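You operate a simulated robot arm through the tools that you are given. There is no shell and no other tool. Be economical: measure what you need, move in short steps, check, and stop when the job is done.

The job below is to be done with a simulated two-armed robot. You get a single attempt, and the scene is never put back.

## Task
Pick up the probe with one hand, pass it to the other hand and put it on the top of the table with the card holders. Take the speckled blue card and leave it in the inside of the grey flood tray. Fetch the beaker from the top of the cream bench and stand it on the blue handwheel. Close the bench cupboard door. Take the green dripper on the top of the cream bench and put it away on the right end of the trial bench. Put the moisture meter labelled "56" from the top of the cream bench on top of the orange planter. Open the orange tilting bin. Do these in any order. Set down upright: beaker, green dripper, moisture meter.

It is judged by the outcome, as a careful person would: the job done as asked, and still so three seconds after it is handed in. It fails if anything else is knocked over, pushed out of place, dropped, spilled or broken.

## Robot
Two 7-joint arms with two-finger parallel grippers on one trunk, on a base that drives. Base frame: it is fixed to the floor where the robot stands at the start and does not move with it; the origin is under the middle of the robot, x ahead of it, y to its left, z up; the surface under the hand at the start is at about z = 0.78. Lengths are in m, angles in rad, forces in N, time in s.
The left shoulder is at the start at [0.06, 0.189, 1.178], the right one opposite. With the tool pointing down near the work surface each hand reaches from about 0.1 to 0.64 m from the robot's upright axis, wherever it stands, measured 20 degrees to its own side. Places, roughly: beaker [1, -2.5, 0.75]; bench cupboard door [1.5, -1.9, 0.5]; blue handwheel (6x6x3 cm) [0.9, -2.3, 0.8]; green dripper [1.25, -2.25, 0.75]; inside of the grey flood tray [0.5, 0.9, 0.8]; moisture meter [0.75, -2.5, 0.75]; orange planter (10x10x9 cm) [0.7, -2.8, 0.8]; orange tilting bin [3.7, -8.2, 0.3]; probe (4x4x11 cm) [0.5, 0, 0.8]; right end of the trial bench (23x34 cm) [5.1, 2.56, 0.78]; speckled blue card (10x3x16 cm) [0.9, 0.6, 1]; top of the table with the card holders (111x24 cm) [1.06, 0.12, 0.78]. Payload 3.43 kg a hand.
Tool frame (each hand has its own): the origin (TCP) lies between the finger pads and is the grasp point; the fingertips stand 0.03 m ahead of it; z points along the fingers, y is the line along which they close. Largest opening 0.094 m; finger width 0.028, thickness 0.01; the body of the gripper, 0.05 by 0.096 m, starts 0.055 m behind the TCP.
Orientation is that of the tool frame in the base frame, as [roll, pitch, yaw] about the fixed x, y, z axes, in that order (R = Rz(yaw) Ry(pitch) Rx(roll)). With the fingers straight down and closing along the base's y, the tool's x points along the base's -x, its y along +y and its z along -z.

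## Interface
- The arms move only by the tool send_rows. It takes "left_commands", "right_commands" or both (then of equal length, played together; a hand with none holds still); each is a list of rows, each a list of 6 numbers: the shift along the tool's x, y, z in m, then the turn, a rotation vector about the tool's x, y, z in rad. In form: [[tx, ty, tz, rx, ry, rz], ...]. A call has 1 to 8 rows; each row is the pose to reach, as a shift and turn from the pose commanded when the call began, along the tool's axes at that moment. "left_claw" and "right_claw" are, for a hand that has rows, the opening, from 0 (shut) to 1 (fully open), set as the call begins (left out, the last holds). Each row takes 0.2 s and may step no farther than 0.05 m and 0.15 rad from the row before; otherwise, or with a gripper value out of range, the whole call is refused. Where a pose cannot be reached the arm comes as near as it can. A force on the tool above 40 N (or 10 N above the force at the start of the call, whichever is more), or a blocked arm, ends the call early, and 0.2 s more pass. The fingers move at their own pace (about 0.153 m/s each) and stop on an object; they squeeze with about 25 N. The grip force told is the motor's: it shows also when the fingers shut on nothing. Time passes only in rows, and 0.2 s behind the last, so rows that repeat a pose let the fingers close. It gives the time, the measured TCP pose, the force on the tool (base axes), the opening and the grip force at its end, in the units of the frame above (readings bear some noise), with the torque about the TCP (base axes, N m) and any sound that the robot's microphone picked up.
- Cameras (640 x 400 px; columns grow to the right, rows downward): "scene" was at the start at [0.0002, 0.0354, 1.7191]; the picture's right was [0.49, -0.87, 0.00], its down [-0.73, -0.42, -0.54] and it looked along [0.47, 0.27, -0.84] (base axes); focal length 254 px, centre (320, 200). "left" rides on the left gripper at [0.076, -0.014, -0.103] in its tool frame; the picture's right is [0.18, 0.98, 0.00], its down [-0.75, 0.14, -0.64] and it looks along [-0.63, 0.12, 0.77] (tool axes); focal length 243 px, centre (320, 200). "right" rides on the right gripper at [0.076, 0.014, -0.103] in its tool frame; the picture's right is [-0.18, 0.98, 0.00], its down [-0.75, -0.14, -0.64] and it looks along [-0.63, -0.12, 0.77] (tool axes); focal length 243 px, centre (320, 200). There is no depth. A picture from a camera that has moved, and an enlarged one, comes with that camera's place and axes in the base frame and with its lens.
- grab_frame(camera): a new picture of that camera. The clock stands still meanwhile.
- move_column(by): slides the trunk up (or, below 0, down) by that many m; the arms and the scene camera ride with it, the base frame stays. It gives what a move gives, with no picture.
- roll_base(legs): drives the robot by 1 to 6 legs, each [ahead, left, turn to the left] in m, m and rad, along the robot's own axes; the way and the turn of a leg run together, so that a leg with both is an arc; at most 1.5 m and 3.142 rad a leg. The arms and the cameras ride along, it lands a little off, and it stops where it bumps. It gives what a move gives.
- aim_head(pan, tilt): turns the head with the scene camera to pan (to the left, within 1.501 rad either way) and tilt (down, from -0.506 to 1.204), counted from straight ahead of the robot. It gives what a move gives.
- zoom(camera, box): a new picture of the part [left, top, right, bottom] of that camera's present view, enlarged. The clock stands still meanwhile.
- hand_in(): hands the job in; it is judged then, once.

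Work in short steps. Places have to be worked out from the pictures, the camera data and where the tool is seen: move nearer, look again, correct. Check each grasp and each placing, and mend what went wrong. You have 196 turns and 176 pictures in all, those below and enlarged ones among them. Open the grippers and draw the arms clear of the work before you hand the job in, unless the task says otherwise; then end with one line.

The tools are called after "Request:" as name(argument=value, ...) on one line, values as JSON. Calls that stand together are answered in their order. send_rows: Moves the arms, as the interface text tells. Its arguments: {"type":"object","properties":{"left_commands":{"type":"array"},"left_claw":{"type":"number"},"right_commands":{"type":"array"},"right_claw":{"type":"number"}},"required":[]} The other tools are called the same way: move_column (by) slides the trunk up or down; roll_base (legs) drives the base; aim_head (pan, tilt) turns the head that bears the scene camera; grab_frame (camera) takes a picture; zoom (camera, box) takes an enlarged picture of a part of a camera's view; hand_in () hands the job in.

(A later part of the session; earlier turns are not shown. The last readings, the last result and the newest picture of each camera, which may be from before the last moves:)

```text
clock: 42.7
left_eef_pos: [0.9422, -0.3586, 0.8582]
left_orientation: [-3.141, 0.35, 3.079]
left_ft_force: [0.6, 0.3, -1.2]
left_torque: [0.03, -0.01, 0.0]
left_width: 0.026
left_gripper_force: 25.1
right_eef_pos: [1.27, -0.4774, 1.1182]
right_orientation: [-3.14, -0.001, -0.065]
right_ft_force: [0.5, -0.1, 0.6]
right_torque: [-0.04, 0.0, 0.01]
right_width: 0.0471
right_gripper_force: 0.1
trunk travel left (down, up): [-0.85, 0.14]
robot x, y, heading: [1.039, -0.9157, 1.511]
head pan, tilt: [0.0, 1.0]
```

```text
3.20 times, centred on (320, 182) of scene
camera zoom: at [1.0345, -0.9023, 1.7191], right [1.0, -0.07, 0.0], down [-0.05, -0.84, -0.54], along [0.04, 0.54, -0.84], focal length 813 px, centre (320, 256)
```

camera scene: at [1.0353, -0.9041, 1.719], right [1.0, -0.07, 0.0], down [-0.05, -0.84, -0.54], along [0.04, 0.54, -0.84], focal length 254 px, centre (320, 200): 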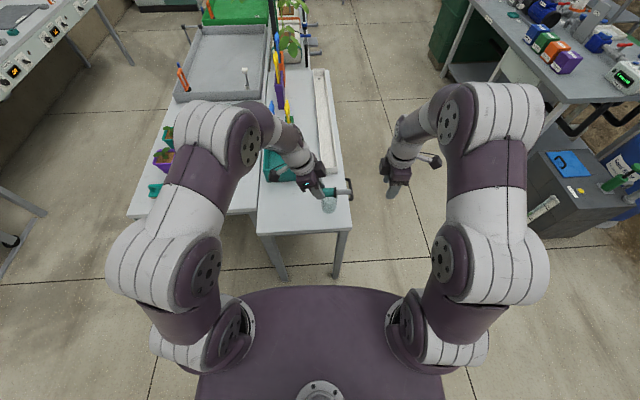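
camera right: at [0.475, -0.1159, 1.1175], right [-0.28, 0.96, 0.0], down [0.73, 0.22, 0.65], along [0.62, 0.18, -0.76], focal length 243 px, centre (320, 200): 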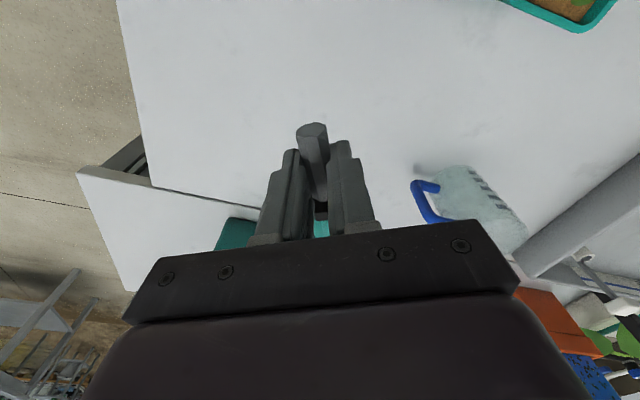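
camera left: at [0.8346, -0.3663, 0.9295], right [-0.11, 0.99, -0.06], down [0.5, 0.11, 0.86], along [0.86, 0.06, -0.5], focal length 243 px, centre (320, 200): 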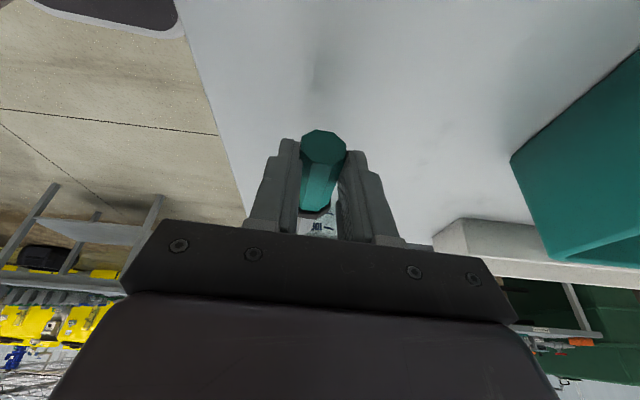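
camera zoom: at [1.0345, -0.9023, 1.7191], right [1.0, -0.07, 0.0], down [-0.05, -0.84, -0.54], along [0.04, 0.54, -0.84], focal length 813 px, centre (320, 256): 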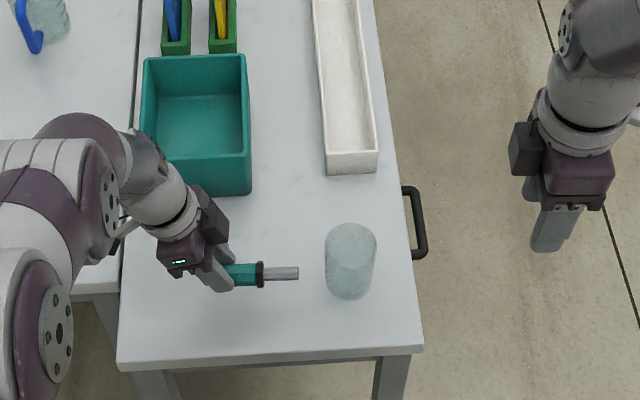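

Good clearance. Lower the last 4.2 cm.

Request:
send_rows(left_commands=[[0.007, 0, 0.019, 0, 0, 0], [0.0144, 0, 0.0394, 0, 0, 0], [0.0144, 0, 0.0394, 0, 0, 0]])

Request:
grab_frame(camera="left")

```text
clock: 43.5
left_eef_pos: [0.945, -0.3575, 0.8188]
left_orientation: [3.137, 0.352, 3.079]
left_ft_force: [-0.2, 0.9, 15.9]
left_torque: [-0.01, -0.17, 0.0]
left_width: 0.026
left_gripper_force: 24.8
right_eef_pos: [1.2704, -0.4801, 1.1188]
right_orientation: [-3.135, 0.0, -0.068]
right_ft_force: [-0.2, 0.7, 0.5]
right_torque: [0.01, -0.02, -0.01]
right_width: 0.047
right_gripper_force: 0.1
trunk travel left (down, up): [-0.85, 0.14]
robot x, y, heading: [1.0372, -0.9101, 1.506]
head pan, tilt: [0.0, 1.0]
```

```text
143 pictures are left
camera left: at [0.8369, -0.3653, 0.8896], right [-0.11, 0.99, -0.06], down [0.5, 0.11, 0.86], along [0.86, 0.07, -0.5], focal length 243 px, centre (320, 200)
```

left: 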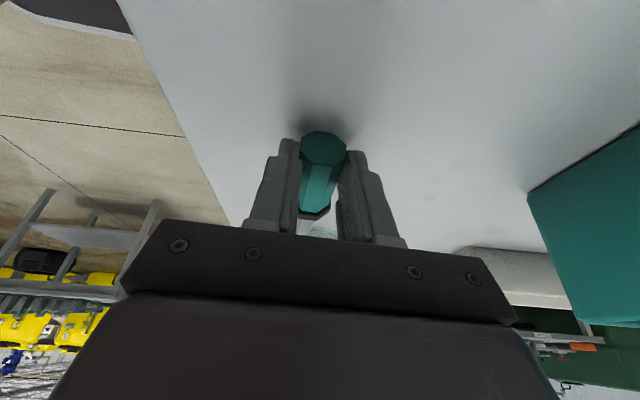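

It touches the table (16 N). I open slowly and withdraw back along the tool.

Request:
send_rows(left_commands=[[-0.001, 0, -0.002, 0, 0, 0], [-0.001, 0, -0.002, 0, 0, 0]], left_claw=0.55)

Request:
send_rows(left_commands=[[0, 0, -0.04, 0, 0, 0], [0, 0, -0.09, 0, 0, 0], [0, 0, -0.14, 0, 0, 0], [0, 0, -0.19, 0, 0, 0]])

Request:
zoom(camera="scene", box=[220, 120, 420, 245])

```text
clock: 44.1
left_eef_pos: [0.9436, -0.3591, 0.8187]
left_orientation: [-3.141, 0.349, 3.081]
left_ft_force: [-0.6, 0.3, -0.2]
left_torque: [-0.01, 0.03, -0.02]
left_width: 0.0517
left_gripper_force: 0.0
right_eef_pos: [1.269, -0.479, 1.1172]
right_orientation: [-3.137, 0.001, -0.068]
right_ft_force: [-0.3, 0.8, -0.3]
right_torque: [0.01, -0.03, 0.02]
right_width: 0.0469
right_gripper_force: 0.0
trunk travel left (down, up): [-0.85, 0.14]
robot x, y, heading: [1.0374, -0.9153, 1.509]
head pan, tilt: [0.0, 1.0]
```

```text
clock: 45.1
left_eef_pos: [0.876, -0.3533, 1.0023]
left_orientation: [-3.14, 0.351, 3.079]
left_ft_force: [-0.1, -0.2, -0.4]
left_torque: [-0.03, -0.01, -0.02]
left_width: 0.0518
left_gripper_force: 0.0
right_eef_pos: [1.2706, -0.4787, 1.1171]
right_orientation: [-3.133, 0.0, -0.067]
right_ft_force: [-0.2, -0.1, 0.5]
right_torque: [0.01, 0.02, -0.03]
right_width: 0.0469
right_gripper_force: 0.0
trunk travel left (down, up): [-0.85, 0.14]
robot x, y, heading: [1.0378, -0.9148, 1.504]
head pan, tilt: [0.0, 1.0]
```

```text
3.20 times, centred on (320, 182) of scene
camera zoom: at [1.035, -0.9059, 1.7189], right [1.0, -0.07, 0.0], down [-0.05, -0.84, -0.54], along [0.04, 0.54, -0.84], focal length 813 px, centre (320, 256)
```

zoom: 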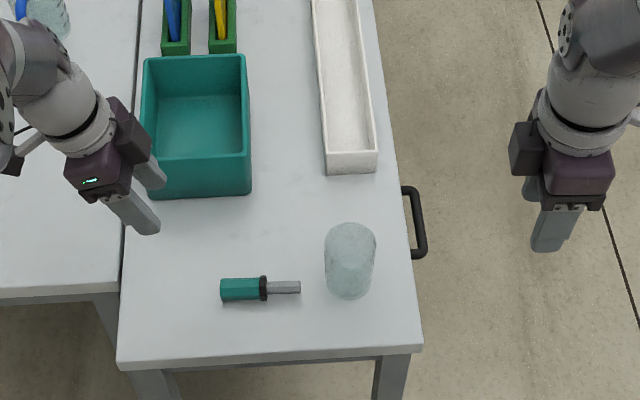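

The probe is settled. Next the card: I go behind the rear table and face it from the back (heading π), first raising both hands.

Request:
send_rows(left_commands=[[0, 0, -0.05, 0, 0.11, 0], [0, 0, -0.1, 0, 0.22, 0], [0, -0.02, -0.14, 0, 0.35, 0], [0, -0.05, -0.16, 0, 0.35, 0]], right_commands=[[0, 0, -0.02, 0, 0, 0], [0, 0, -0.04, 0, 0, 0], [0, 0, -0.05, 0, 0, 0], [0, 0, -0.05, 0, 0, 0]], right_claw=0.7)

Request:
roll_base(legs=[[0, -0.6, 0], [0.4, 0, 0], [0, 0, 1.63]])

Request:
aim_head(pan=-0.3, tilt=0.85)

Request:
grab_frame(camera="scene")

```text
clock: 46.1
left_eef_pos: [0.8231, -0.4028, 1.1496]
left_orientation: [3.139, -0.001, 3.081]
left_ft_force: [-0.2, -0.4, 0.0]
left_torque: [0.01, -0.02, -0.03]
left_width: 0.0518
left_gripper_force: 0.0
right_eef_pos: [1.2704, -0.4808, 1.1687]
right_orientation: [-3.133, 0.0, -0.065]
right_ft_force: [-0.5, -0.6, 0.1]
right_torque: [0.03, 0.0, 0.01]
right_width: 0.0657
right_gripper_force: 0.0
trunk travel left (down, up): [-0.85, 0.14]
robot x, y, heading: [1.0346, -0.917, 1.502]
head pan, tilt: [0.0, 1.0]
```

```text
clock: 55.4
left_eef_pos: [1.1458, -0.7718, 1.1481]
left_orientation: [3.141, 0.0, -1.626]
left_ft_force: [0.0, 0.0, -0.5]
left_torque: [0.0, 0.02, 0.03]
left_width: 0.0514
left_gripper_force: 0.0
right_eef_pos: [1.2199, -0.3256, 1.1668]
right_orientation: [-3.135, 0.0, 1.513]
right_ft_force: [0.2, -0.5, -0.6]
right_torque: [0.01, -0.01, 0.01]
right_width: 0.066
right_gripper_force: 0.0
trunk travel left (down, up): [-0.85, 0.14]
robot x, y, heading: [1.6552, -0.5539, 3.085]
head pan, tilt: [0.0, 1.0]
```

```text
clock: 56.2
left_eef_pos: [1.1454, -0.7713, 1.148]
left_orientation: [3.141, -0.001, -1.624]
left_ft_force: [-0.1, -0.3, 0.3]
left_torque: [-0.04, 0.03, -0.01]
left_width: 0.0516
left_gripper_force: 0.1
right_eef_pos: [1.2197, -0.3248, 1.1678]
right_orientation: [-3.137, -0.001, 1.514]
right_ft_force: [-0.2, -0.7, 0.1]
right_torque: [-0.02, -0.03, 0.02]
right_width: 0.0656
right_gripper_force: 0.0
trunk travel left (down, up): [-0.85, 0.14]
robot x, y, heading: [1.6568, -0.5565, 3.085]
head pan, tilt: [-0.3, 0.85]
```

```text
141 pictures are left
camera scene: at [1.6436, -0.5325, 1.7301], right [0.35, 0.94, 0.0], down [0.7, -0.26, -0.66], along [-0.62, 0.23, -0.75], focal length 254 px, centre (320, 200)
```

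scene: 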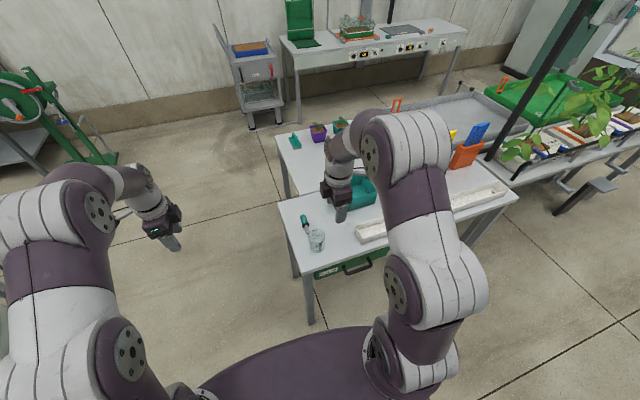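

Path along +y is clear. I strafe right 1.0 m to stand behind the orange holder and go ahead a little.

Request:
roll_base(legs=[[0, -1.0, 0.05], [0.1, 0, 0]])

Request:
aim_head(pan=-0.1, tilt=0.9)

Request:
grab_frame(camera="scene")

Request:
grab_frame(camera="right")

```text
clock: 62.2
left_eef_pos: [1.0864, 0.2037, 1.1487]
left_orientation: [-3.14, -0.001, -1.566]
left_ft_force: [-0.2, 0.5, 0.6]
left_torque: [-0.01, -0.02, -0.02]
left_width: 0.0517
left_gripper_force: 0.0
right_eef_pos: [1.1348, 0.6549, 1.1677]
right_orientation: [-3.135, 0.001, 1.574]
right_ft_force: [-0.5, 0.5, -0.1]
right_torque: [0.03, 0.0, 0.0]
right_width: 0.0659
right_gripper_force: 0.1
trunk travel left (down, up): [-0.85, 0.14]
robot x, y, heading: [1.5821, 0.4466, -3.141]
head pan, tilt: [-0.3, 0.85]
```

```text
clock: 62.9
left_eef_pos: [1.0837, 0.2034, 1.1484]
left_orientation: [-3.138, -0.001, -1.566]
left_ft_force: [-0.4, 0.2, -0.3]
left_torque: [0.01, 0.02, 0.0]
left_width: 0.0516
left_gripper_force: 0.0
right_eef_pos: [1.1323, 0.6535, 1.167]
right_orientation: [-3.138, 0.0, 1.572]
right_ft_force: [-0.1, 0.2, -0.5]
right_torque: [0.0, 0.02, 0.05]
right_width: 0.0658
right_gripper_force: 0.0
trunk travel left (down, up): [-0.85, 0.14]
robot x, y, heading: [1.5816, 0.4492, -3.142]
head pan, tilt: [-0.099, 0.901]
```

```text
140 pictures are left
camera scene: at [1.5663, 0.456, 1.7262], right [0.1, 1.0, 0.0], down [0.78, -0.08, -0.62], along [-0.62, 0.06, -0.78], focal length 254 px, centre (320, 200)
```

scene: 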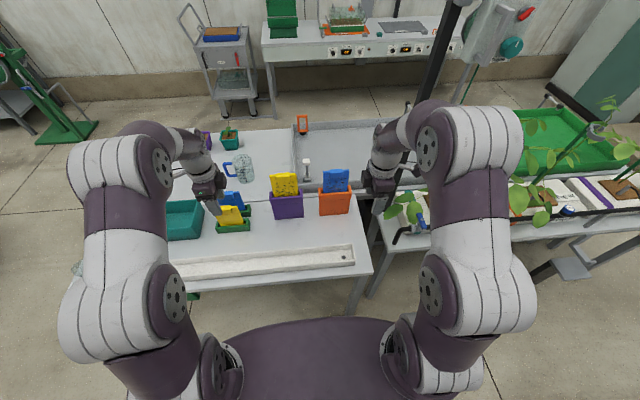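

```text
139 pictures are left
camera right: at [1.1486, 0.7293, 1.2698], right [0.98, -0.18, 0.0], down [-0.14, -0.75, 0.64], along [-0.12, -0.63, -0.77], focal length 243 px, centre (320, 200)
```

right: 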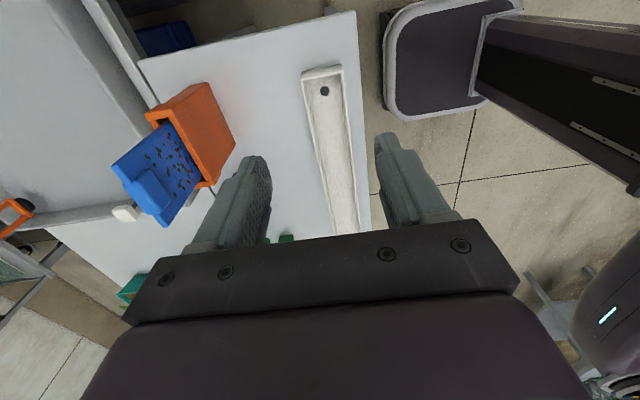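

Card top works out at about (0.888, 0.58, 1.03). I roll ahead 0.12 m to bring it to comfortable reach.

Request:
roll_base(legs=[[0.12, 0, 0]])

Request:
grab_frame(camera="right")

Request:
zoom(camera="scene", box=[250, 130, 410, 250])

```text
clock: 64.2
left_eef_pos: [0.962, 0.203, 1.1489]
left_orientation: [-3.141, 0.0, -1.565]
left_ft_force: [-0.2, -0.2, -0.1]
left_torque: [0.04, 0.03, -0.01]
left_width: 0.0518
left_gripper_force: 0.1
right_eef_pos: [1.0108, 0.6531, 1.1682]
right_orientation: [-3.135, -0.001, 1.572]
right_ft_force: [-0.6, -0.8, 0.0]
right_torque: [0.03, 0.03, 0.02]
right_width: 0.0659
right_gripper_force: 0.1
trunk travel left (down, up): [-0.85, 0.14]
robot x, y, heading: [1.4599, 0.4452, -3.142]
head pan, tilt: [-0.099, 0.901]
```

```text
138 pictures are left
camera right: at [1.0274, 0.729, 1.271], right [0.98, -0.18, -0.01], down [-0.14, -0.75, 0.64], along [-0.12, -0.63, -0.77], focal length 243 px, centre (320, 200)
```

right: 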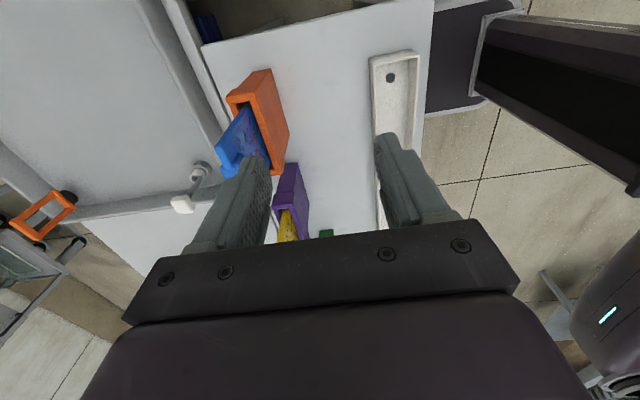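

```text
3.33 times, centred on (330, 190) of scene
camera zoom: at [1.4463, 0.4558, 1.7262], right [0.1, 1.0, 0.0], down [0.78, -0.08, -0.62], along [-0.62, 0.06, -0.78], focal length 847 px, centre (287, 233)
```

zoom: 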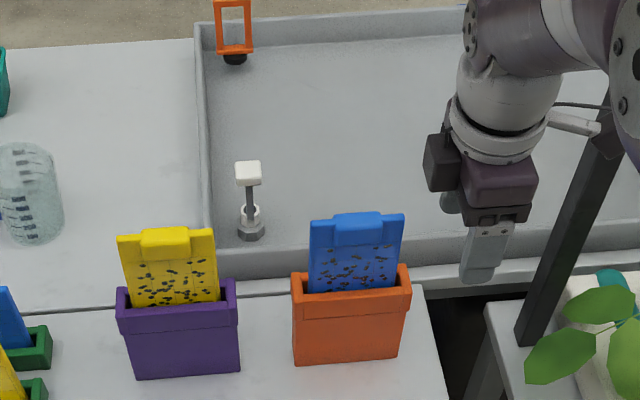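

Card top at about (0.88, 0.587, 1.035). I move the right hand above it, keeping 10 cm clearance.

Request:
send_rows(right_commands=[[-0.022, -0.042, 0, 0, 0, 0], [-0.045, -0.084, 0, 0, 0, 0], [-0.068, -0.128, 0, 0, 0, 0]])

Request:
grab_frame(camera="right")

Request:
zoom(camera="scene", box=[250, 110, 410, 230])

```text
clock: 65.0
left_eef_pos: [0.9612, 0.2021, 1.1476]
left_orientation: [3.141, 0.001, -1.566]
left_ft_force: [-0.7, -0.3, 0.5]
left_torque: [-0.01, 0.01, 0.01]
left_width: 0.0516
left_gripper_force: 0.0
right_eef_pos: [0.9111, 0.5914, 1.1511]
right_orientation: [-3.138, 0.0, 1.571]
right_ft_force: [-0.6, 0.0, -0.3]
right_torque: [-0.01, 0.02, 0.0]
right_width: 0.0659
right_gripper_force: 0.0
right hand out of reach, approached as far as the arm can: row 3
trunk travel left (down, up): [-0.85, 0.14]
robot x, y, heading: [1.4602, 0.446, -3.142]
head pan, tilt: [-0.099, 0.901]
```

```text
136 pictures are left
camera right: at [0.9277, 0.6667, 1.2544], right [0.98, -0.18, 0.0], down [-0.14, -0.75, 0.64], along [-0.12, -0.63, -0.77], focal length 243 px, centre (320, 200)
```

right: 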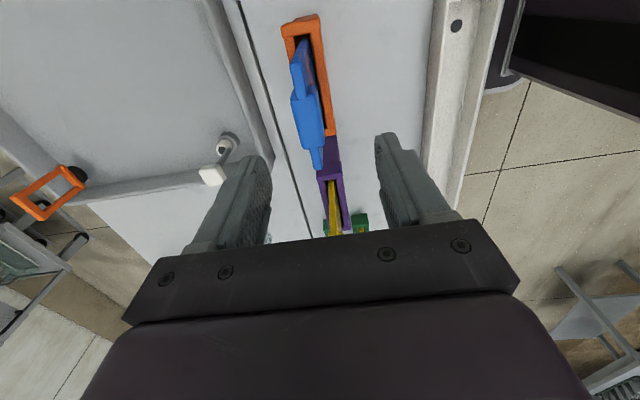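

```text
3.33 times, centred on (330, 170) of scene
camera zoom: at [1.4432, 0.4554, 1.7262], right [0.1, 1.0, 0.0], down [0.78, -0.08, -0.62], along [-0.62, 0.06, -0.78], focal length 847 px, centre (287, 300)
```

zoom: 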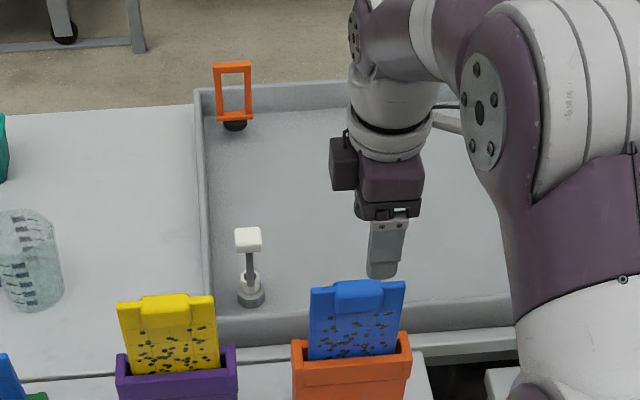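

Card top spans y 0.53–0.635 at x≈0.90. I descend around the tab to z≈1.015 in steps.

Request:
send_rows(right_commands=[[-0.007, -0.011, 0.03, 0, 0, 0], [-0.007, -0.011, 0.065, 0, 0, 0]])

Request:
grab_frame(camera="right")

Request:
zoom(camera="scene", box=[250, 110, 410, 230])

```text
clock: 65.6
left_eef_pos: [0.9609, 0.2018, 1.1486]
left_orientation: [-3.141, -0.001, -1.567]
left_ft_force: [-0.2, 0.0, -0.6]
left_torque: [-0.03, -0.03, 0.01]
left_width: 0.0519
left_gripper_force: 0.1
right_eef_pos: [0.8987, 0.5884, 1.0869]
right_orientation: [-3.138, -0.001, 1.572]
right_ft_force: [0.1, -0.2, 0.0]
right_torque: [0.0, -0.04, -0.03]
right_width: 0.0657
right_gripper_force: 0.1
trunk travel left (down, up): [-0.85, 0.14]
robot x, y, heading: [1.4576, 0.4466, -3.14]
head pan, tilt: [-0.099, 0.901]
```

```text
134 pictures are left
camera right: at [0.9155, 0.664, 1.1893], right [0.98, -0.18, 0.0], down [-0.14, -0.75, 0.64], along [-0.12, -0.63, -0.77], focal length 243 px, centre (320, 200)
```

right: 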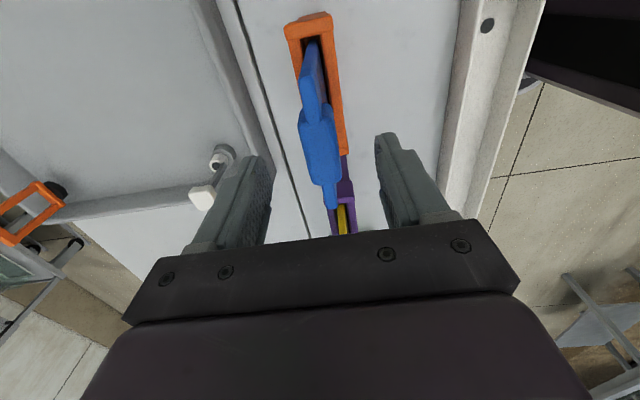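

```text
3.33 times, centred on (330, 170) of scene
camera zoom: at [1.4436, 0.456, 1.7262], right [0.1, 1.0, 0.0], down [0.78, -0.08, -0.62], along [-0.62, 0.06, -0.78], focal length 847 px, centre (287, 300)
```

zoom: 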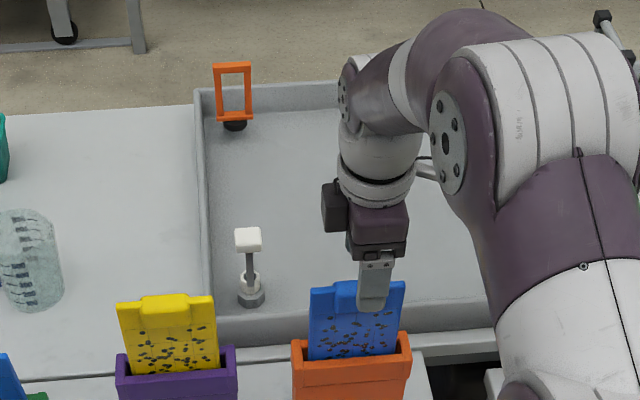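

Centred in x; shift 6 mm in -y, descend 7 cm and close.

Request:
send_rows(right_commands=[[-0.006, 0.001, 0.035, 0, 0, 0], [-0.008, 0.001, 0.072, 0, 0, 0]])

Request:
send_rows(right_commands=[[0, 0, 0, 0, 0, 0], [0, 0, 0, 0, 0, 0], [0, 0, 0, 0, 0, 0]], right_claw=0)

Request:
grab_frame(camera="right")

```text
clock: 66.2
left_eef_pos: [0.9608, 0.2037, 1.1491]
left_orientation: [3.14, 0.0, -1.565]
left_ft_force: [0.6, -0.2, 0.2]
left_torque: [-0.02, 0.0, -0.01]
left_width: 0.0515
left_gripper_force: 0.2
right_eef_pos: [0.8971, 0.578, 1.0159]
right_orientation: [-3.137, 0.0, 1.572]
right_ft_force: [-0.6, 0.3, 0.5]
right_torque: [-0.01, 0.02, 0.01]
right_width: 0.0659
right_gripper_force: 0.0
trunk travel left (down, up): [-0.85, 0.14]
robot x, y, heading: [1.4588, 0.4486, -3.142]
head pan, tilt: [-0.099, 0.901]
```

```text
clock: 67.0
left_eef_pos: [0.9626, 0.2024, 1.1488]
left_orientation: [3.141, 0.0, -1.567]
left_ft_force: [0.6, -0.3, -1.0]
left_torque: [-0.01, -0.01, 0.0]
left_width: 0.0518
left_gripper_force: 0.0
right_eef_pos: [0.8984, 0.5785, 1.015]
right_orientation: [-3.137, -0.001, 1.573]
right_ft_force: [0.5, -0.4, 0.3]
right_torque: [-0.02, 0.0, 0.02]
right_width: 0.0275
right_gripper_force: 24.8
trunk travel left (down, up): [-0.85, 0.14]
robot x, y, heading: [1.463, 0.4473, -3.143]
head pan, tilt: [-0.099, 0.901]
```

```text
132 pictures are left
camera right: at [0.9154, 0.6543, 1.1176], right [0.98, -0.18, -0.01], down [-0.14, -0.75, 0.64], along [-0.12, -0.63, -0.77], focal length 243 px, centre (320, 200)
```

right: 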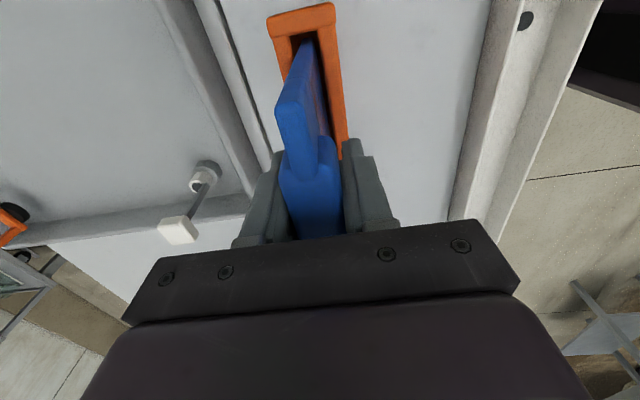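

Card tab gripped (0.0275). I lift with the column.

Request:
move_column(by=0.13)

Request:
grab_frame(camera="scene")

Request:
grab_frame(camera="right")

```text
clock: 68.5
left_eef_pos: [0.9617, 0.2024, 1.2788]
left_orientation: [-3.142, 0.0, -1.565]
left_ft_force: [0.3, -0.5, -0.4]
left_torque: [-0.02, -0.01, 0.0]
left_width: 0.0516
left_gripper_force: 0.1
right_eef_pos: [0.8983, 0.5789, 1.1444]
right_orientation: [-3.137, 0.0, 1.571]
right_ft_force: [0.2, -0.1, -0.8]
right_torque: [0.02, -0.02, 0.03]
right_width: 0.0277
right_gripper_force: 25.5
trunk travel left (down, up): [-0.98, 0.01]
robot x, y, heading: [1.461, 0.4479, -3.142]
head pan, tilt: [-0.099, 0.901]
```

```text
131 pictures are left
camera scene: at [1.4443, 0.4557, 1.8561], right [0.1, 1.0, 0.0], down [0.78, -0.08, -0.62], along [-0.62, 0.06, -0.78], focal length 254 px, centre (320, 200)
```

scene: 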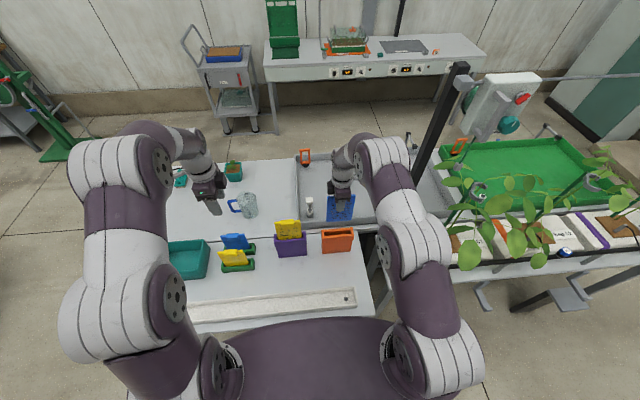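

```text
130 pictures are left
camera right: at [0.9153, 0.6544, 1.2474], right [0.98, -0.18, 0.0], down [-0.14, -0.75, 0.64], along [-0.12, -0.63, -0.77], focal length 243 px, centre (320, 200)
```

right: 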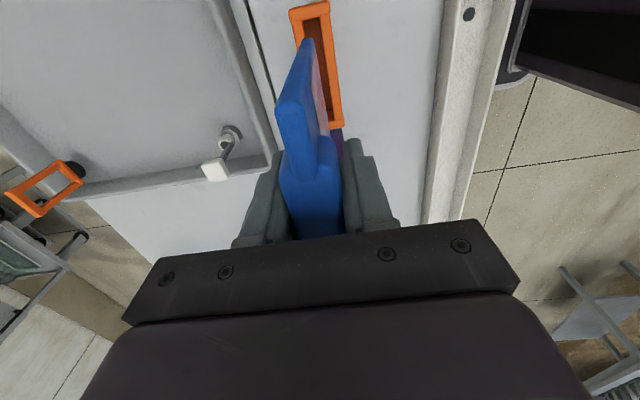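

The card is out of its holder. I draw it back 0.18 m toward the robot (above the trough), then drive around to the front of the tray.

Request:
send_rows(right_commands=[[0, 0.045, 0, 0, 0, 0], [0, 0.09, 0, 0, 0, 0], [0, 0.135, 0, 0, 0, 0], [0, 0.18, 0, 0, 0, 0]])

Request:
roll_base(legs=[[-0.2, 0, 0], [0, 1.4, 0], [1.45, 0, 0], [0.2, 0, 0]])

Request:
grab_frame(camera="scene")

```text
clock: 69.5
left_eef_pos: [0.964, 0.2026, 1.2791]
left_orientation: [3.14, 0.0, -1.566]
left_ft_force: [0.1, 0.1, 0.1]
left_torque: [-0.01, 0.0, 0.02]
left_width: 0.0516
left_gripper_force: 0.1
right_eef_pos: [1.0789, 0.5806, 1.1457]
right_orientation: [-3.132, 0.0, 1.573]
right_ft_force: [0.2, 0.0, -0.4]
right_torque: [0.0, 0.02, 0.02]
right_width: 0.0278
right_gripper_force: 25.1
trunk travel left (down, up): [-0.98, 0.01]
robot x, y, heading: [1.4609, 0.4457, -3.139]
head pan, tilt: [-0.099, 0.901]
```

```text
clock: 85.8
left_eef_pos: [-0.4831, -1.2031, 1.2801]
left_orientation: [3.137, 0.0, -1.578]
left_ft_force: [1.0, -0.4, 0.2]
left_torque: [0.03, 0.03, -0.01]
left_width: 0.0514
left_gripper_force: 0.0
right_eef_pos: [-0.362, -0.8255, 1.1481]
right_orientation: [-3.133, 0.001, 1.559]
right_ft_force: [0.7, 0.4, -0.7]
right_torque: [0.02, 0.0, -0.02]
right_width: 0.0276
right_gripper_force: 25.2
trunk travel left (down, up): [-0.98, 0.01]
robot x, y, heading: [0.021, -0.9648, 3.13]
head pan, tilt: [-0.099, 0.901]
```

```text
129 pictures are left
camera scene: at [0.0063, -0.9562, 1.8563], right [0.11, 0.99, 0.0], down [0.78, -0.09, -0.62], along [-0.62, 0.07, -0.78], focal length 254 px, centre (320, 200)
```

scene: 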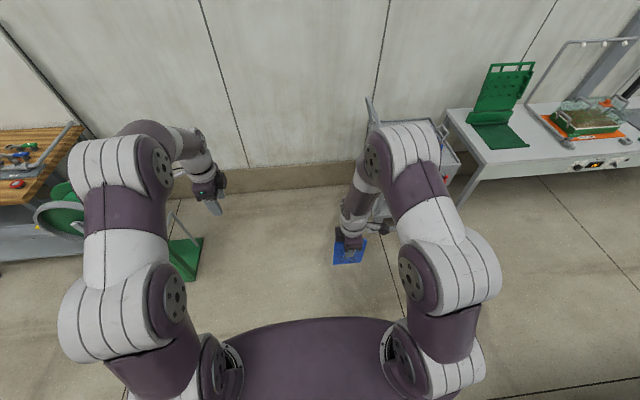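

Clear around me. Turn to face +x and strafe left to stand in front of the tray.

Request:
roll_base(legs=[[0, 0, -3.13], [-0.03, 0, 0], [0, 1.48, 0]])

Request:
aim_head(pan=0.2, tilt=1.0)

Request:
grab_frame(camera="scene")

```text
clock: 101.1
left_eef_pos: [0.4973, 0.8037, 1.2784]
left_orientation: [3.141, -0.001, 1.581]
left_ft_force: [0.1, 0.0, 0.6]
left_torque: [0.02, 0.01, -0.02]
left_width: 0.0515
left_gripper_force: 0.1
right_eef_pos: [0.3833, 0.4249, 1.1459]
right_orientation: [-3.138, -0.001, -1.565]
right_ft_force: [0.1, -1.0, -0.4]
right_torque: [0.01, 0.01, 0.0]
right_width: 0.0275
right_gripper_force: 24.6
trunk travel left (down, up): [-0.98, 0.01]
robot x, y, heading: [-0.0005, 0.5569, 0.009]
head pan, tilt: [-0.099, 0.901]
```

```text
clock: 101.9
left_eef_pos: [0.4958, 0.8052, 1.2786]
left_orientation: [3.141, -0.002, 1.58]
left_ft_force: [1.5, 0.0, 0.3]
left_torque: [0.0, 0.0, 0.0]
left_width: 0.0515
left_gripper_force: 0.1
right_eef_pos: [0.3832, 0.4262, 1.1454]
right_orientation: [-3.136, 0.001, -1.564]
right_ft_force: [0.0, 0.4, -0.9]
right_torque: [-0.02, 0.02, -0.02]
right_width: 0.0274
right_gripper_force: 25.6
trunk travel left (down, up): [-0.98, 0.01]
robot x, y, heading: [-0.0039, 0.5584, 0.006]
head pan, tilt: [0.201, 1.0]
```

```text
128 pictures are left
camera scene: at [0.0072, 0.5718, 1.849], right [0.21, -0.98, 0.0], down [-0.82, -0.17, -0.54], along [0.53, 0.11, -0.84], focal length 254 px, centre (320, 200)
```

scene: 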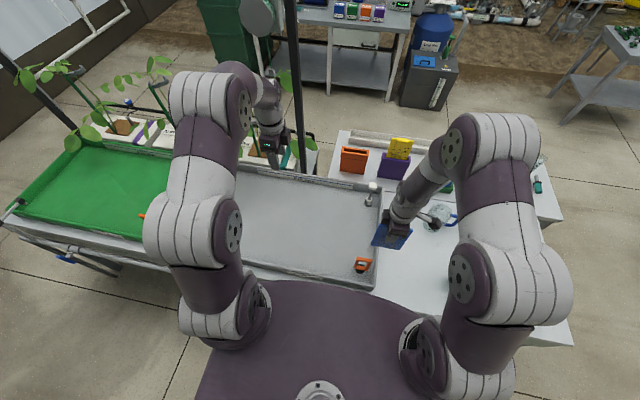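

The tray lies at x≈0.28–0.83, y≥0.42. I move the right hand over y≈0.6, then begin pitching the card forward in small steps.

Request:
send_rows(right_commands=[[-0.045, -0.017, 0, 0, 0, 0], [-0.09, -0.034, 0, 0, 0, 0], [-0.135, -0.051, 0, 0, 0, 0], [-0.174, -0.067, 0, 0, 0, 0], [-0.174, -0.067, 0, 0.13, 0, 0], [-0.174, -0.067, 0, 0.26, 0, 0], [-0.174, -0.067, 0, 0.39, 0, 0]])

Request:
grab_frame(camera="scene")

```text
clock: 103.5
left_eef_pos: [0.4959, 0.8064, 1.2796]
left_orientation: [-3.142, 0.0, 1.579]
left_ft_force: [-0.4, -0.3, -0.2]
left_torque: [0.0, -0.02, 0.0]
left_width: 0.0518
left_gripper_force: 0.0
right_eef_pos: [0.4475, 0.6024, 1.1476]
right_orientation: [-2.746, 0.0, -1.561]
right_ft_force: [1.1, 0.8, -1.1]
right_torque: [-0.03, -0.02, 0.0]
right_width: 0.0278
right_gripper_force: 24.9
trunk travel left (down, up): [-0.98, 0.01]
robot x, y, heading: [0.0006, 0.5579, 0.006]
head pan, tilt: [0.201, 1.0]
```

```text
127 pictures are left
camera scene: at [0.0063, 0.5718, 1.849], right [0.21, -0.98, 0.0], down [-0.82, -0.17, -0.54], along [0.53, 0.11, -0.84], focal length 254 px, centre (320, 200)
```

scene: 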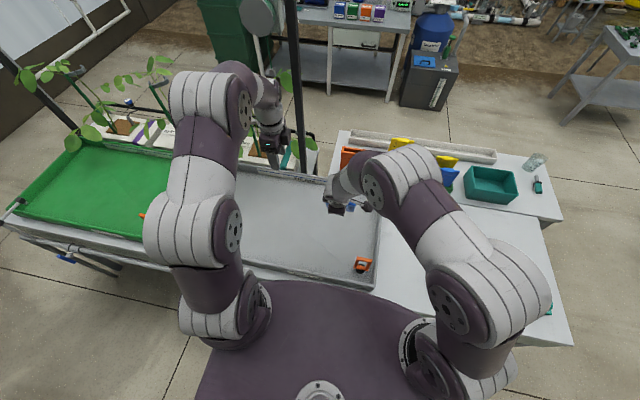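

The pitch works. Continue the pitch by another 0.4 rad while lowering slightly.

Request:
send_rows(right_commands=[[0, 0.01, 0.02, 0.1, 0, 0], [0, 0.02, 0.04, 0.2, 0, 0], [0, 0.03, 0.06, 0.3, 0, 0], [0, 0.04, 0.08, 0.4, 0, 0]])

```text
clock: 104.5
left_eef_pos: [0.4971, 0.8058, 1.2782]
left_orientation: [-3.141, -0.001, 1.581]
left_ft_force: [0.0, -0.4, 0.5]
left_torque: [-0.06, -0.01, -0.01]
left_width: 0.0516
left_gripper_force: 0.0
right_eef_pos: [0.4447, 0.6023, 1.0588]
right_orientation: [-2.345, 0.001, -1.564]
right_ft_force: [0.0, 0.1, -0.5]
right_torque: [0.0, 0.07, 0.0]
right_width: 0.0276
right_gripper_force: 25.0
trunk travel left (down, up): [-0.98, 0.01]
robot x, y, heading: [0.0007, 0.5564, 0.007]
head pan, tilt: [0.201, 1.0]
```

Continue to pitch 1.2 rad and come down to z≈0.95 at x≈0.50.

Request:
send_rows(right_commands=[[0, 0.008, 0.027, 0.1, 0, 0], [0, 0.016, 0.054, 0.2, 0, 0], [0, 0.024, 0.081, 0.3, 0, 0], [0, 0.033, 0.109, 0.4, 0, 0]])

Request:
grab_frame(camera="right")

Request:
zoom(camera="scene", box=[220, 140, 420, 300])

Request:
grab_frame(camera="left")

```text
clock: 105.5
left_eef_pos: [0.496, 0.8051, 1.2778]
left_orientation: [3.141, 0.0, 1.581]
left_ft_force: [-0.9, 0.8, 0.2]
left_torque: [0.02, -0.01, 0.0]
left_width: 0.0518
left_gripper_force: 0.0
right_eef_pos: [0.5006, 0.6192, 1.0458]
right_orientation: [-1.937, 0.053, -1.551]
right_ft_force: [-1.2, 0.6, -0.7]
right_torque: [-0.04, 0.01, -0.01]
right_width: 0.0275
right_gripper_force: 25.1
trunk travel left (down, up): [-0.98, 0.01]
robot x, y, heading: [-0.0018, 0.5613, 0.01]
head pan, tilt: [0.201, 1.0]
stopped in row 4 (right hand): the arm was blocked; the commanded pose is now the measured one
```

```text
126 pictures are left
camera right: at [0.4036, 0.5399, 1.0655], right [-0.36, 0.22, -0.91], down [-0.56, 0.72, 0.4], along [0.75, 0.65, -0.13], focal length 243 px, centre (320, 200)
```

right: 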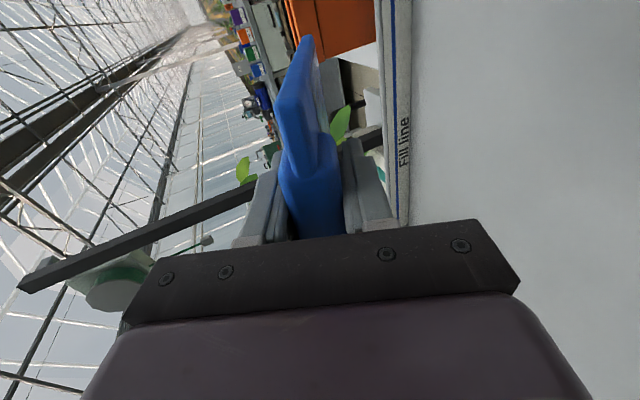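

```text
2.50 times, centred on (320, 220) of scene
camera zoom: at [0.0061, 0.5715, 1.8491], right [0.21, -0.98, 0.0], down [-0.82, -0.17, -0.54], along [0.53, 0.11, -0.84], focal length 635 px, centre (320, 150)
```

zoom: 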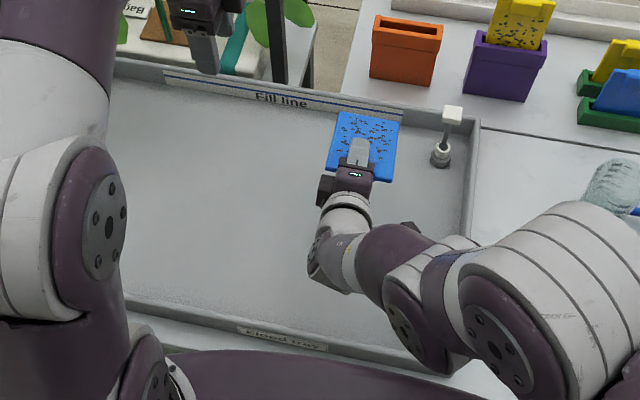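

```text
124 pictures are left
camera left: at [0.4805, 0.8808, 1.3826], right [0.98, 0.19, 0.0], down [0.15, -0.75, 0.64], along [0.13, -0.63, -0.77], focal length 243 px, centre (320, 200)
```

left: 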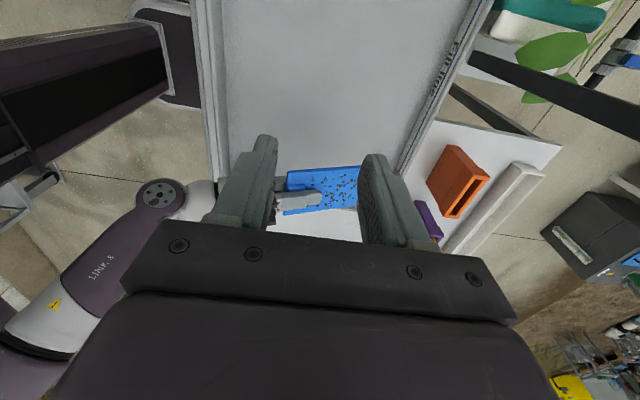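

The right arm meets its limit at this pitch (1.2 rad, z 1.046), so I lower with the column instead; first 0.10 m and check.

Request:
move_column(by=-0.1)

Request:
grab_frame(camera="scene")

Request:
grab_frame(camera="left")

```text
clock: 106.8
left_eef_pos: [0.4967, 0.804, 1.1786]
left_orientation: [3.142, 0.002, 1.58]
left_ft_force: [-0.1, -0.4, 0.4]
left_torque: [0.02, 0.06, 0.02]
left_width: 0.0519
left_gripper_force: 0.0
right_eef_pos: [0.5014, 0.6199, 0.9458]
right_orientation: [-1.935, 0.054, -1.552]
right_ft_force: [0.0, 0.0, -0.4]
right_torque: [-0.03, 0.02, -0.01]
right_width: 0.0278
right_gripper_force: 24.6
trunk travel left (down, up): [-0.88, 0.11]
robot x, y, heading: [-0.0047, 0.5558, 0.009]
head pan, tilt: [0.201, 1.0]
```

```text
123 pictures are left
camera scene: at [0.0072, 0.5716, 1.749], right [0.21, -0.98, 0.0], down [-0.82, -0.17, -0.54], along [0.53, 0.11, -0.84], focal length 254 px, centre (320, 200)
```

scene: 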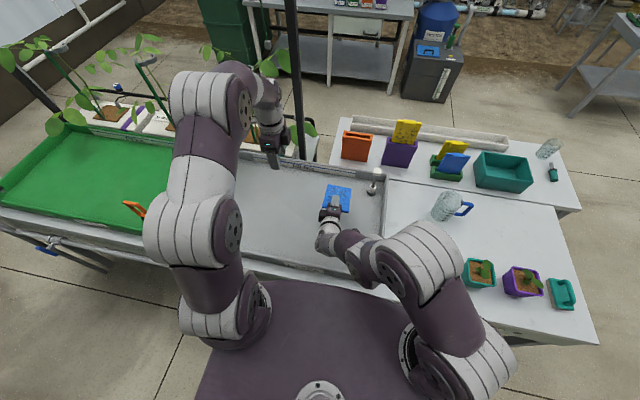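

```text
122 pictures are left
camera left: at [0.4812, 0.8809, 1.2822], right [0.98, 0.19, 0.0], down [0.15, -0.75, 0.64], along [0.13, -0.63, -0.77], focal length 243 px, centre (320, 200)
```

left: 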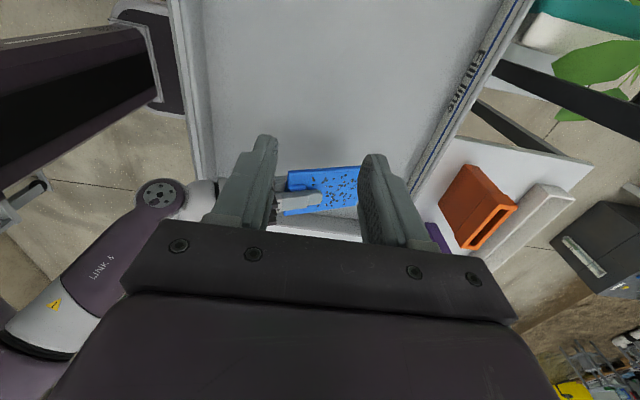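

I check the elbow height relative to the tray's front wall before going lower.

Request:
zoom(camera="left", box=[0, 100, 400, 350])

Request:
zoom(camera="scene", box=[240, 160, 440, 310])

```text
1.60 times, centred on (200, 225) of left
camera zoom: at [0.4812, 0.8809, 1.2822], right [0.98, 0.19, 0.0], down [0.15, -0.75, 0.64], along [0.13, -0.63, -0.77], focal length 388 px, centre (512, 160)
```

zoom: 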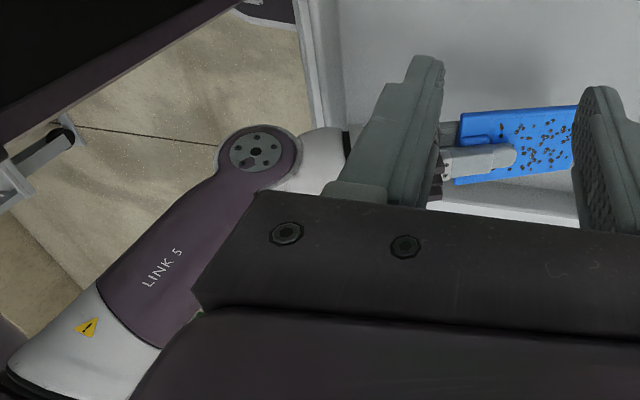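

```text
2.67 times, centred on (340, 235) of scene
camera zoom: at [0.0072, 0.5716, 1.749], right [0.21, -0.98, 0.0], down [-0.82, -0.17, -0.54], along [0.53, 0.11, -0.84], focal length 678 px, centre (267, 107)
```

zoom: 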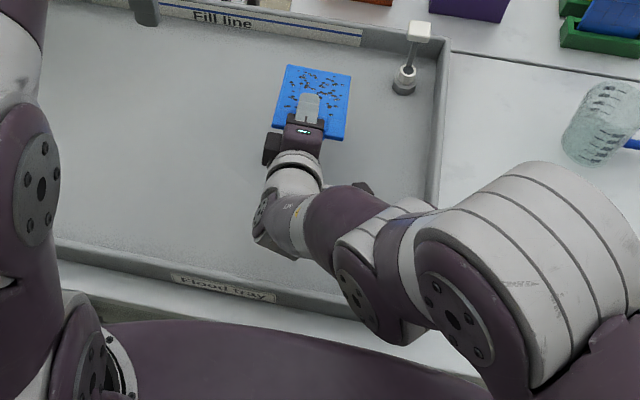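

The wrist joint is at z≈1.02, so there's room. Lower another 0.07 m.

Request:
move_column(by=-0.07)

Request:
grab_frame(camera="left")

Request:
zoom(camera="scene", box=[240, 160, 440, 310])

```text
clock: 107.9
left_eef_pos: [0.496, 0.8046, 1.1098]
left_orientation: [3.142, -0.001, 1.58]
left_ft_force: [-0.2, 0.2, 0.5]
left_torque: [-0.05, 0.01, -0.04]
left_width: 0.0515
left_gripper_force: 0.0
right_eef_pos: [0.5021, 0.6196, 0.8757]
right_orientation: [-1.937, 0.053, -1.551]
right_ft_force: [-0.3, 0.7, -0.2]
right_torque: [0.02, 0.04, -0.02]
right_width: 0.0275
right_gripper_force: 24.9
trunk travel left (down, up): [-0.81, 0.18]
robot x, y, heading: [0.003, 0.5625, 0.01]
head pan, tilt: [0.201, 1.0]
```

```text
119 pictures are left
camera left: at [0.4811, 0.8809, 1.2122], right [0.98, 0.19, 0.0], down [0.15, -0.75, 0.64], along [0.13, -0.63, -0.77], focal length 243 px, centre (320, 200)
```

left: 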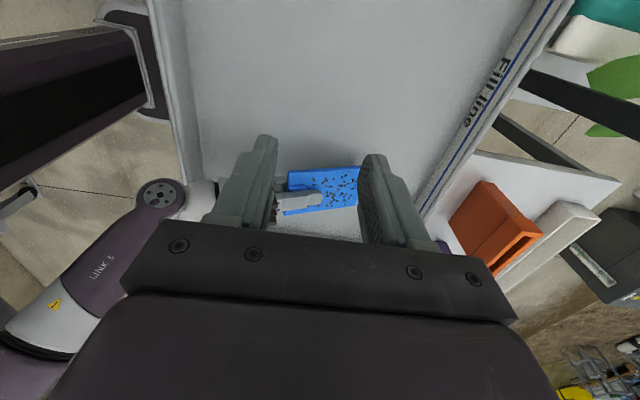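

```text
2.67 times, centred on (340, 235) of scene
camera zoom: at [0.0071, 0.5716, 1.679], right [0.21, -0.98, 0.0], down [-0.82, -0.17, -0.54], along [0.53, 0.11, -0.84], focal length 678 px, centre (267, 107)
```

zoom: 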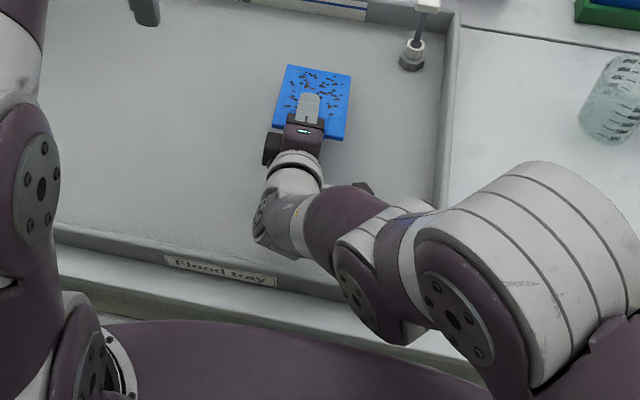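

Lower in 2 cm steps watching the force.

Request:
move_column(by=-0.025)

```text
clock: 108.6
left_eef_pos: [0.4968, 0.8045, 1.084]
left_orientation: [-3.141, -0.001, 1.581]
left_ft_force: [0.2, -1.1, 0.2]
left_torque: [0.0, -0.02, -0.03]
left_width: 0.0514
left_gripper_force: 0.0
right_eef_pos: [0.5024, 0.6193, 0.8516]
right_orientation: [-1.937, 0.055, -1.552]
right_ft_force: [0.1, -0.1, -0.7]
right_torque: [0.0, 0.04, 0.01]
right_width: 0.0274
right_gripper_force: 24.9
trunk travel left (down, up): [-0.785, 0.205]
robot x, y, heading: [-0.0008, 0.5578, 0.015]
head pan, tilt: [0.201, 1.0]
```

Request:
move_column(by=-0.015)

Request:
zoom(camera="left", box=[180, 120, 440, 280])

```text
clock: 109.2
left_eef_pos: [0.4958, 0.8048, 1.0678]
left_orientation: [3.14, -0.001, 1.581]
left_ft_force: [-0.7, 0.8, -0.3]
left_torque: [-0.03, 0.0, 0.02]
left_width: 0.0518
left_gripper_force: 0.1
right_eef_pos: [0.5024, 0.6201, 0.8364]
right_orientation: [-1.934, 0.054, -1.552]
right_ft_force: [-0.4, 0.5, 7.0]
right_torque: [-0.3, -0.78, 0.11]
right_width: 0.0283
right_gripper_force: 25.4
trunk travel left (down, up): [-0.77, 0.22]
robot x, y, heading: [0.0007, 0.5579, 0.004]
head pan, tilt: [0.201, 1.0]
```

```text
2.46 times, centred on (310, 200) of left
camera zoom: at [0.4803, 0.8809, 1.1725], right [0.98, 0.19, 0.0], down [0.15, -0.75, 0.64], along [0.13, -0.63, -0.77], focal length 597 px, centre (345, 200)
```

zoom: 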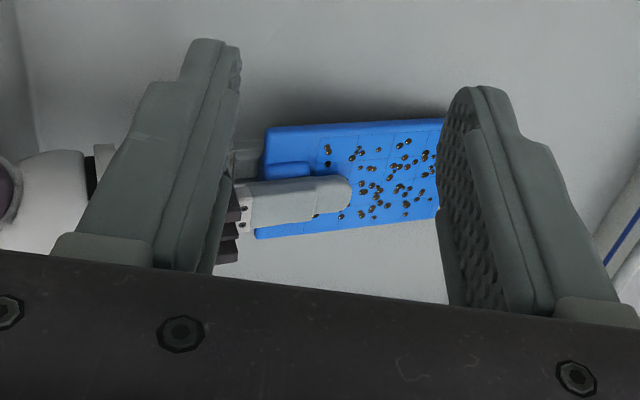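

The card's lower edge rests on the tray floor (7 N). I open the fingers a little, then back the base away to slide out.

Request:
send_rows(right_commands=[[0, 0, 0, 0, 0, 0], [0, 0, 0, 0, 0, 0]], right_claw=0.55)

Request:
zoom(camera="left", box=[180, 120, 440, 280])

```text
clock: 109.8
left_eef_pos: [0.4976, 0.8044, 1.0678]
left_orientation: [3.141, 0.0, 1.582]
left_ft_force: [-0.5, -0.2, -0.3]
left_torque: [0.0, 0.02, -0.01]
left_width: 0.0518
left_gripper_force: 0.1
right_eef_pos: [0.5021, 0.619, 0.8357]
right_orientation: [-1.938, 0.055, -1.551]
right_ft_force: [-0.1, -0.1, 0.2]
right_torque: [0.02, 0.0, -0.01]
right_width: 0.0519
right_gripper_force: 0.3
trunk travel left (down, up): [-0.77, 0.22]
robot x, y, heading: [-0.0021, 0.5556, 0.005]
head pan, tilt: [0.201, 1.0]
```

```text
2.46 times, centred on (310, 200) of left
camera zoom: at [0.481, 0.8809, 1.1721], right [0.98, 0.19, 0.0], down [0.15, -0.75, 0.64], along [0.13, -0.63, -0.77], focal length 597 px, centre (345, 200)
```

zoom: 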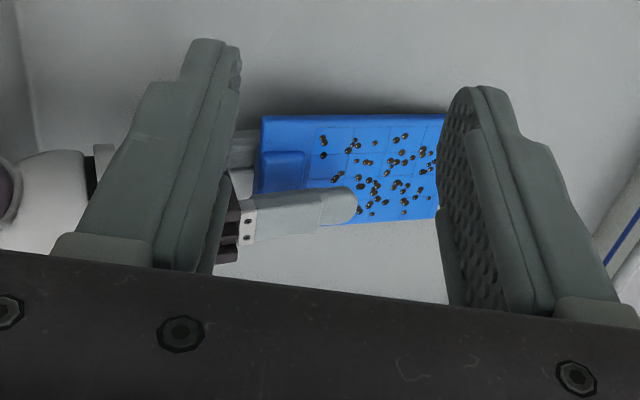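

Released. Back off 8 cm so the fingers slide out from under the card, then raise.

Request:
roll_base(legs=[[-0.08, 0, 0]])

Request:
move_column(by=0.2)

Request:
grab_frame(camera="scene")

```text
clock: 110.9
left_eef_pos: [0.4176, 0.8043, 1.0687]
left_orientation: [-3.141, 0.0, 1.581]
left_ft_force: [-0.5, -0.5, -0.4]
left_torque: [0.01, 0.0, 0.0]
left_width: 0.0519
left_gripper_force: 0.1
right_eef_pos: [0.4225, 0.618, 0.8355]
right_orientation: [-1.94, 0.054, -1.553]
right_ft_force: [0.2, -0.1, 0.7]
right_torque: [0.02, 0.04, 0.0]
right_width: 0.052
right_gripper_force: 0.0
trunk travel left (down, up): [-0.77, 0.22]
robot x, y, heading: [-0.0828, 0.5603, 0.003]
head pan, tilt: [0.201, 1.0]
```

```text
clock: 113.1
left_eef_pos: [0.4184, 0.8044, 1.269]
left_orientation: [3.141, -0.001, 1.582]
left_ft_force: [-0.4, -0.4, 0.4]
left_torque: [-0.01, -0.01, 0.02]
left_width: 0.0515
left_gripper_force: 0.2
right_eef_pos: [0.4231, 0.6186, 1.0363]
right_orientation: [-1.936, 0.056, -1.55]
right_ft_force: [0.2, 0.4, 0.3]
right_torque: [0.01, 0.01, 0.01]
right_width: 0.0517
right_gripper_force: 0.0
trunk travel left (down, up): [-0.97, 0.02]
robot x, y, heading: [-0.0803, 0.5579, 0.006]
head pan, tilt: [0.201, 1.0]
```

```text
115 pictures are left
camera scene: at [-0.0718, 0.571, 1.8389], right [0.21, -0.98, 0.0], down [-0.82, -0.17, -0.54], along [0.53, 0.11, -0.84], focal length 254 px, centre (320, 200)
```

scene: 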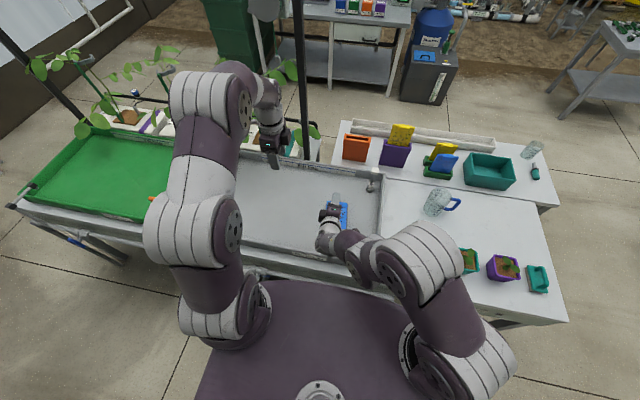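

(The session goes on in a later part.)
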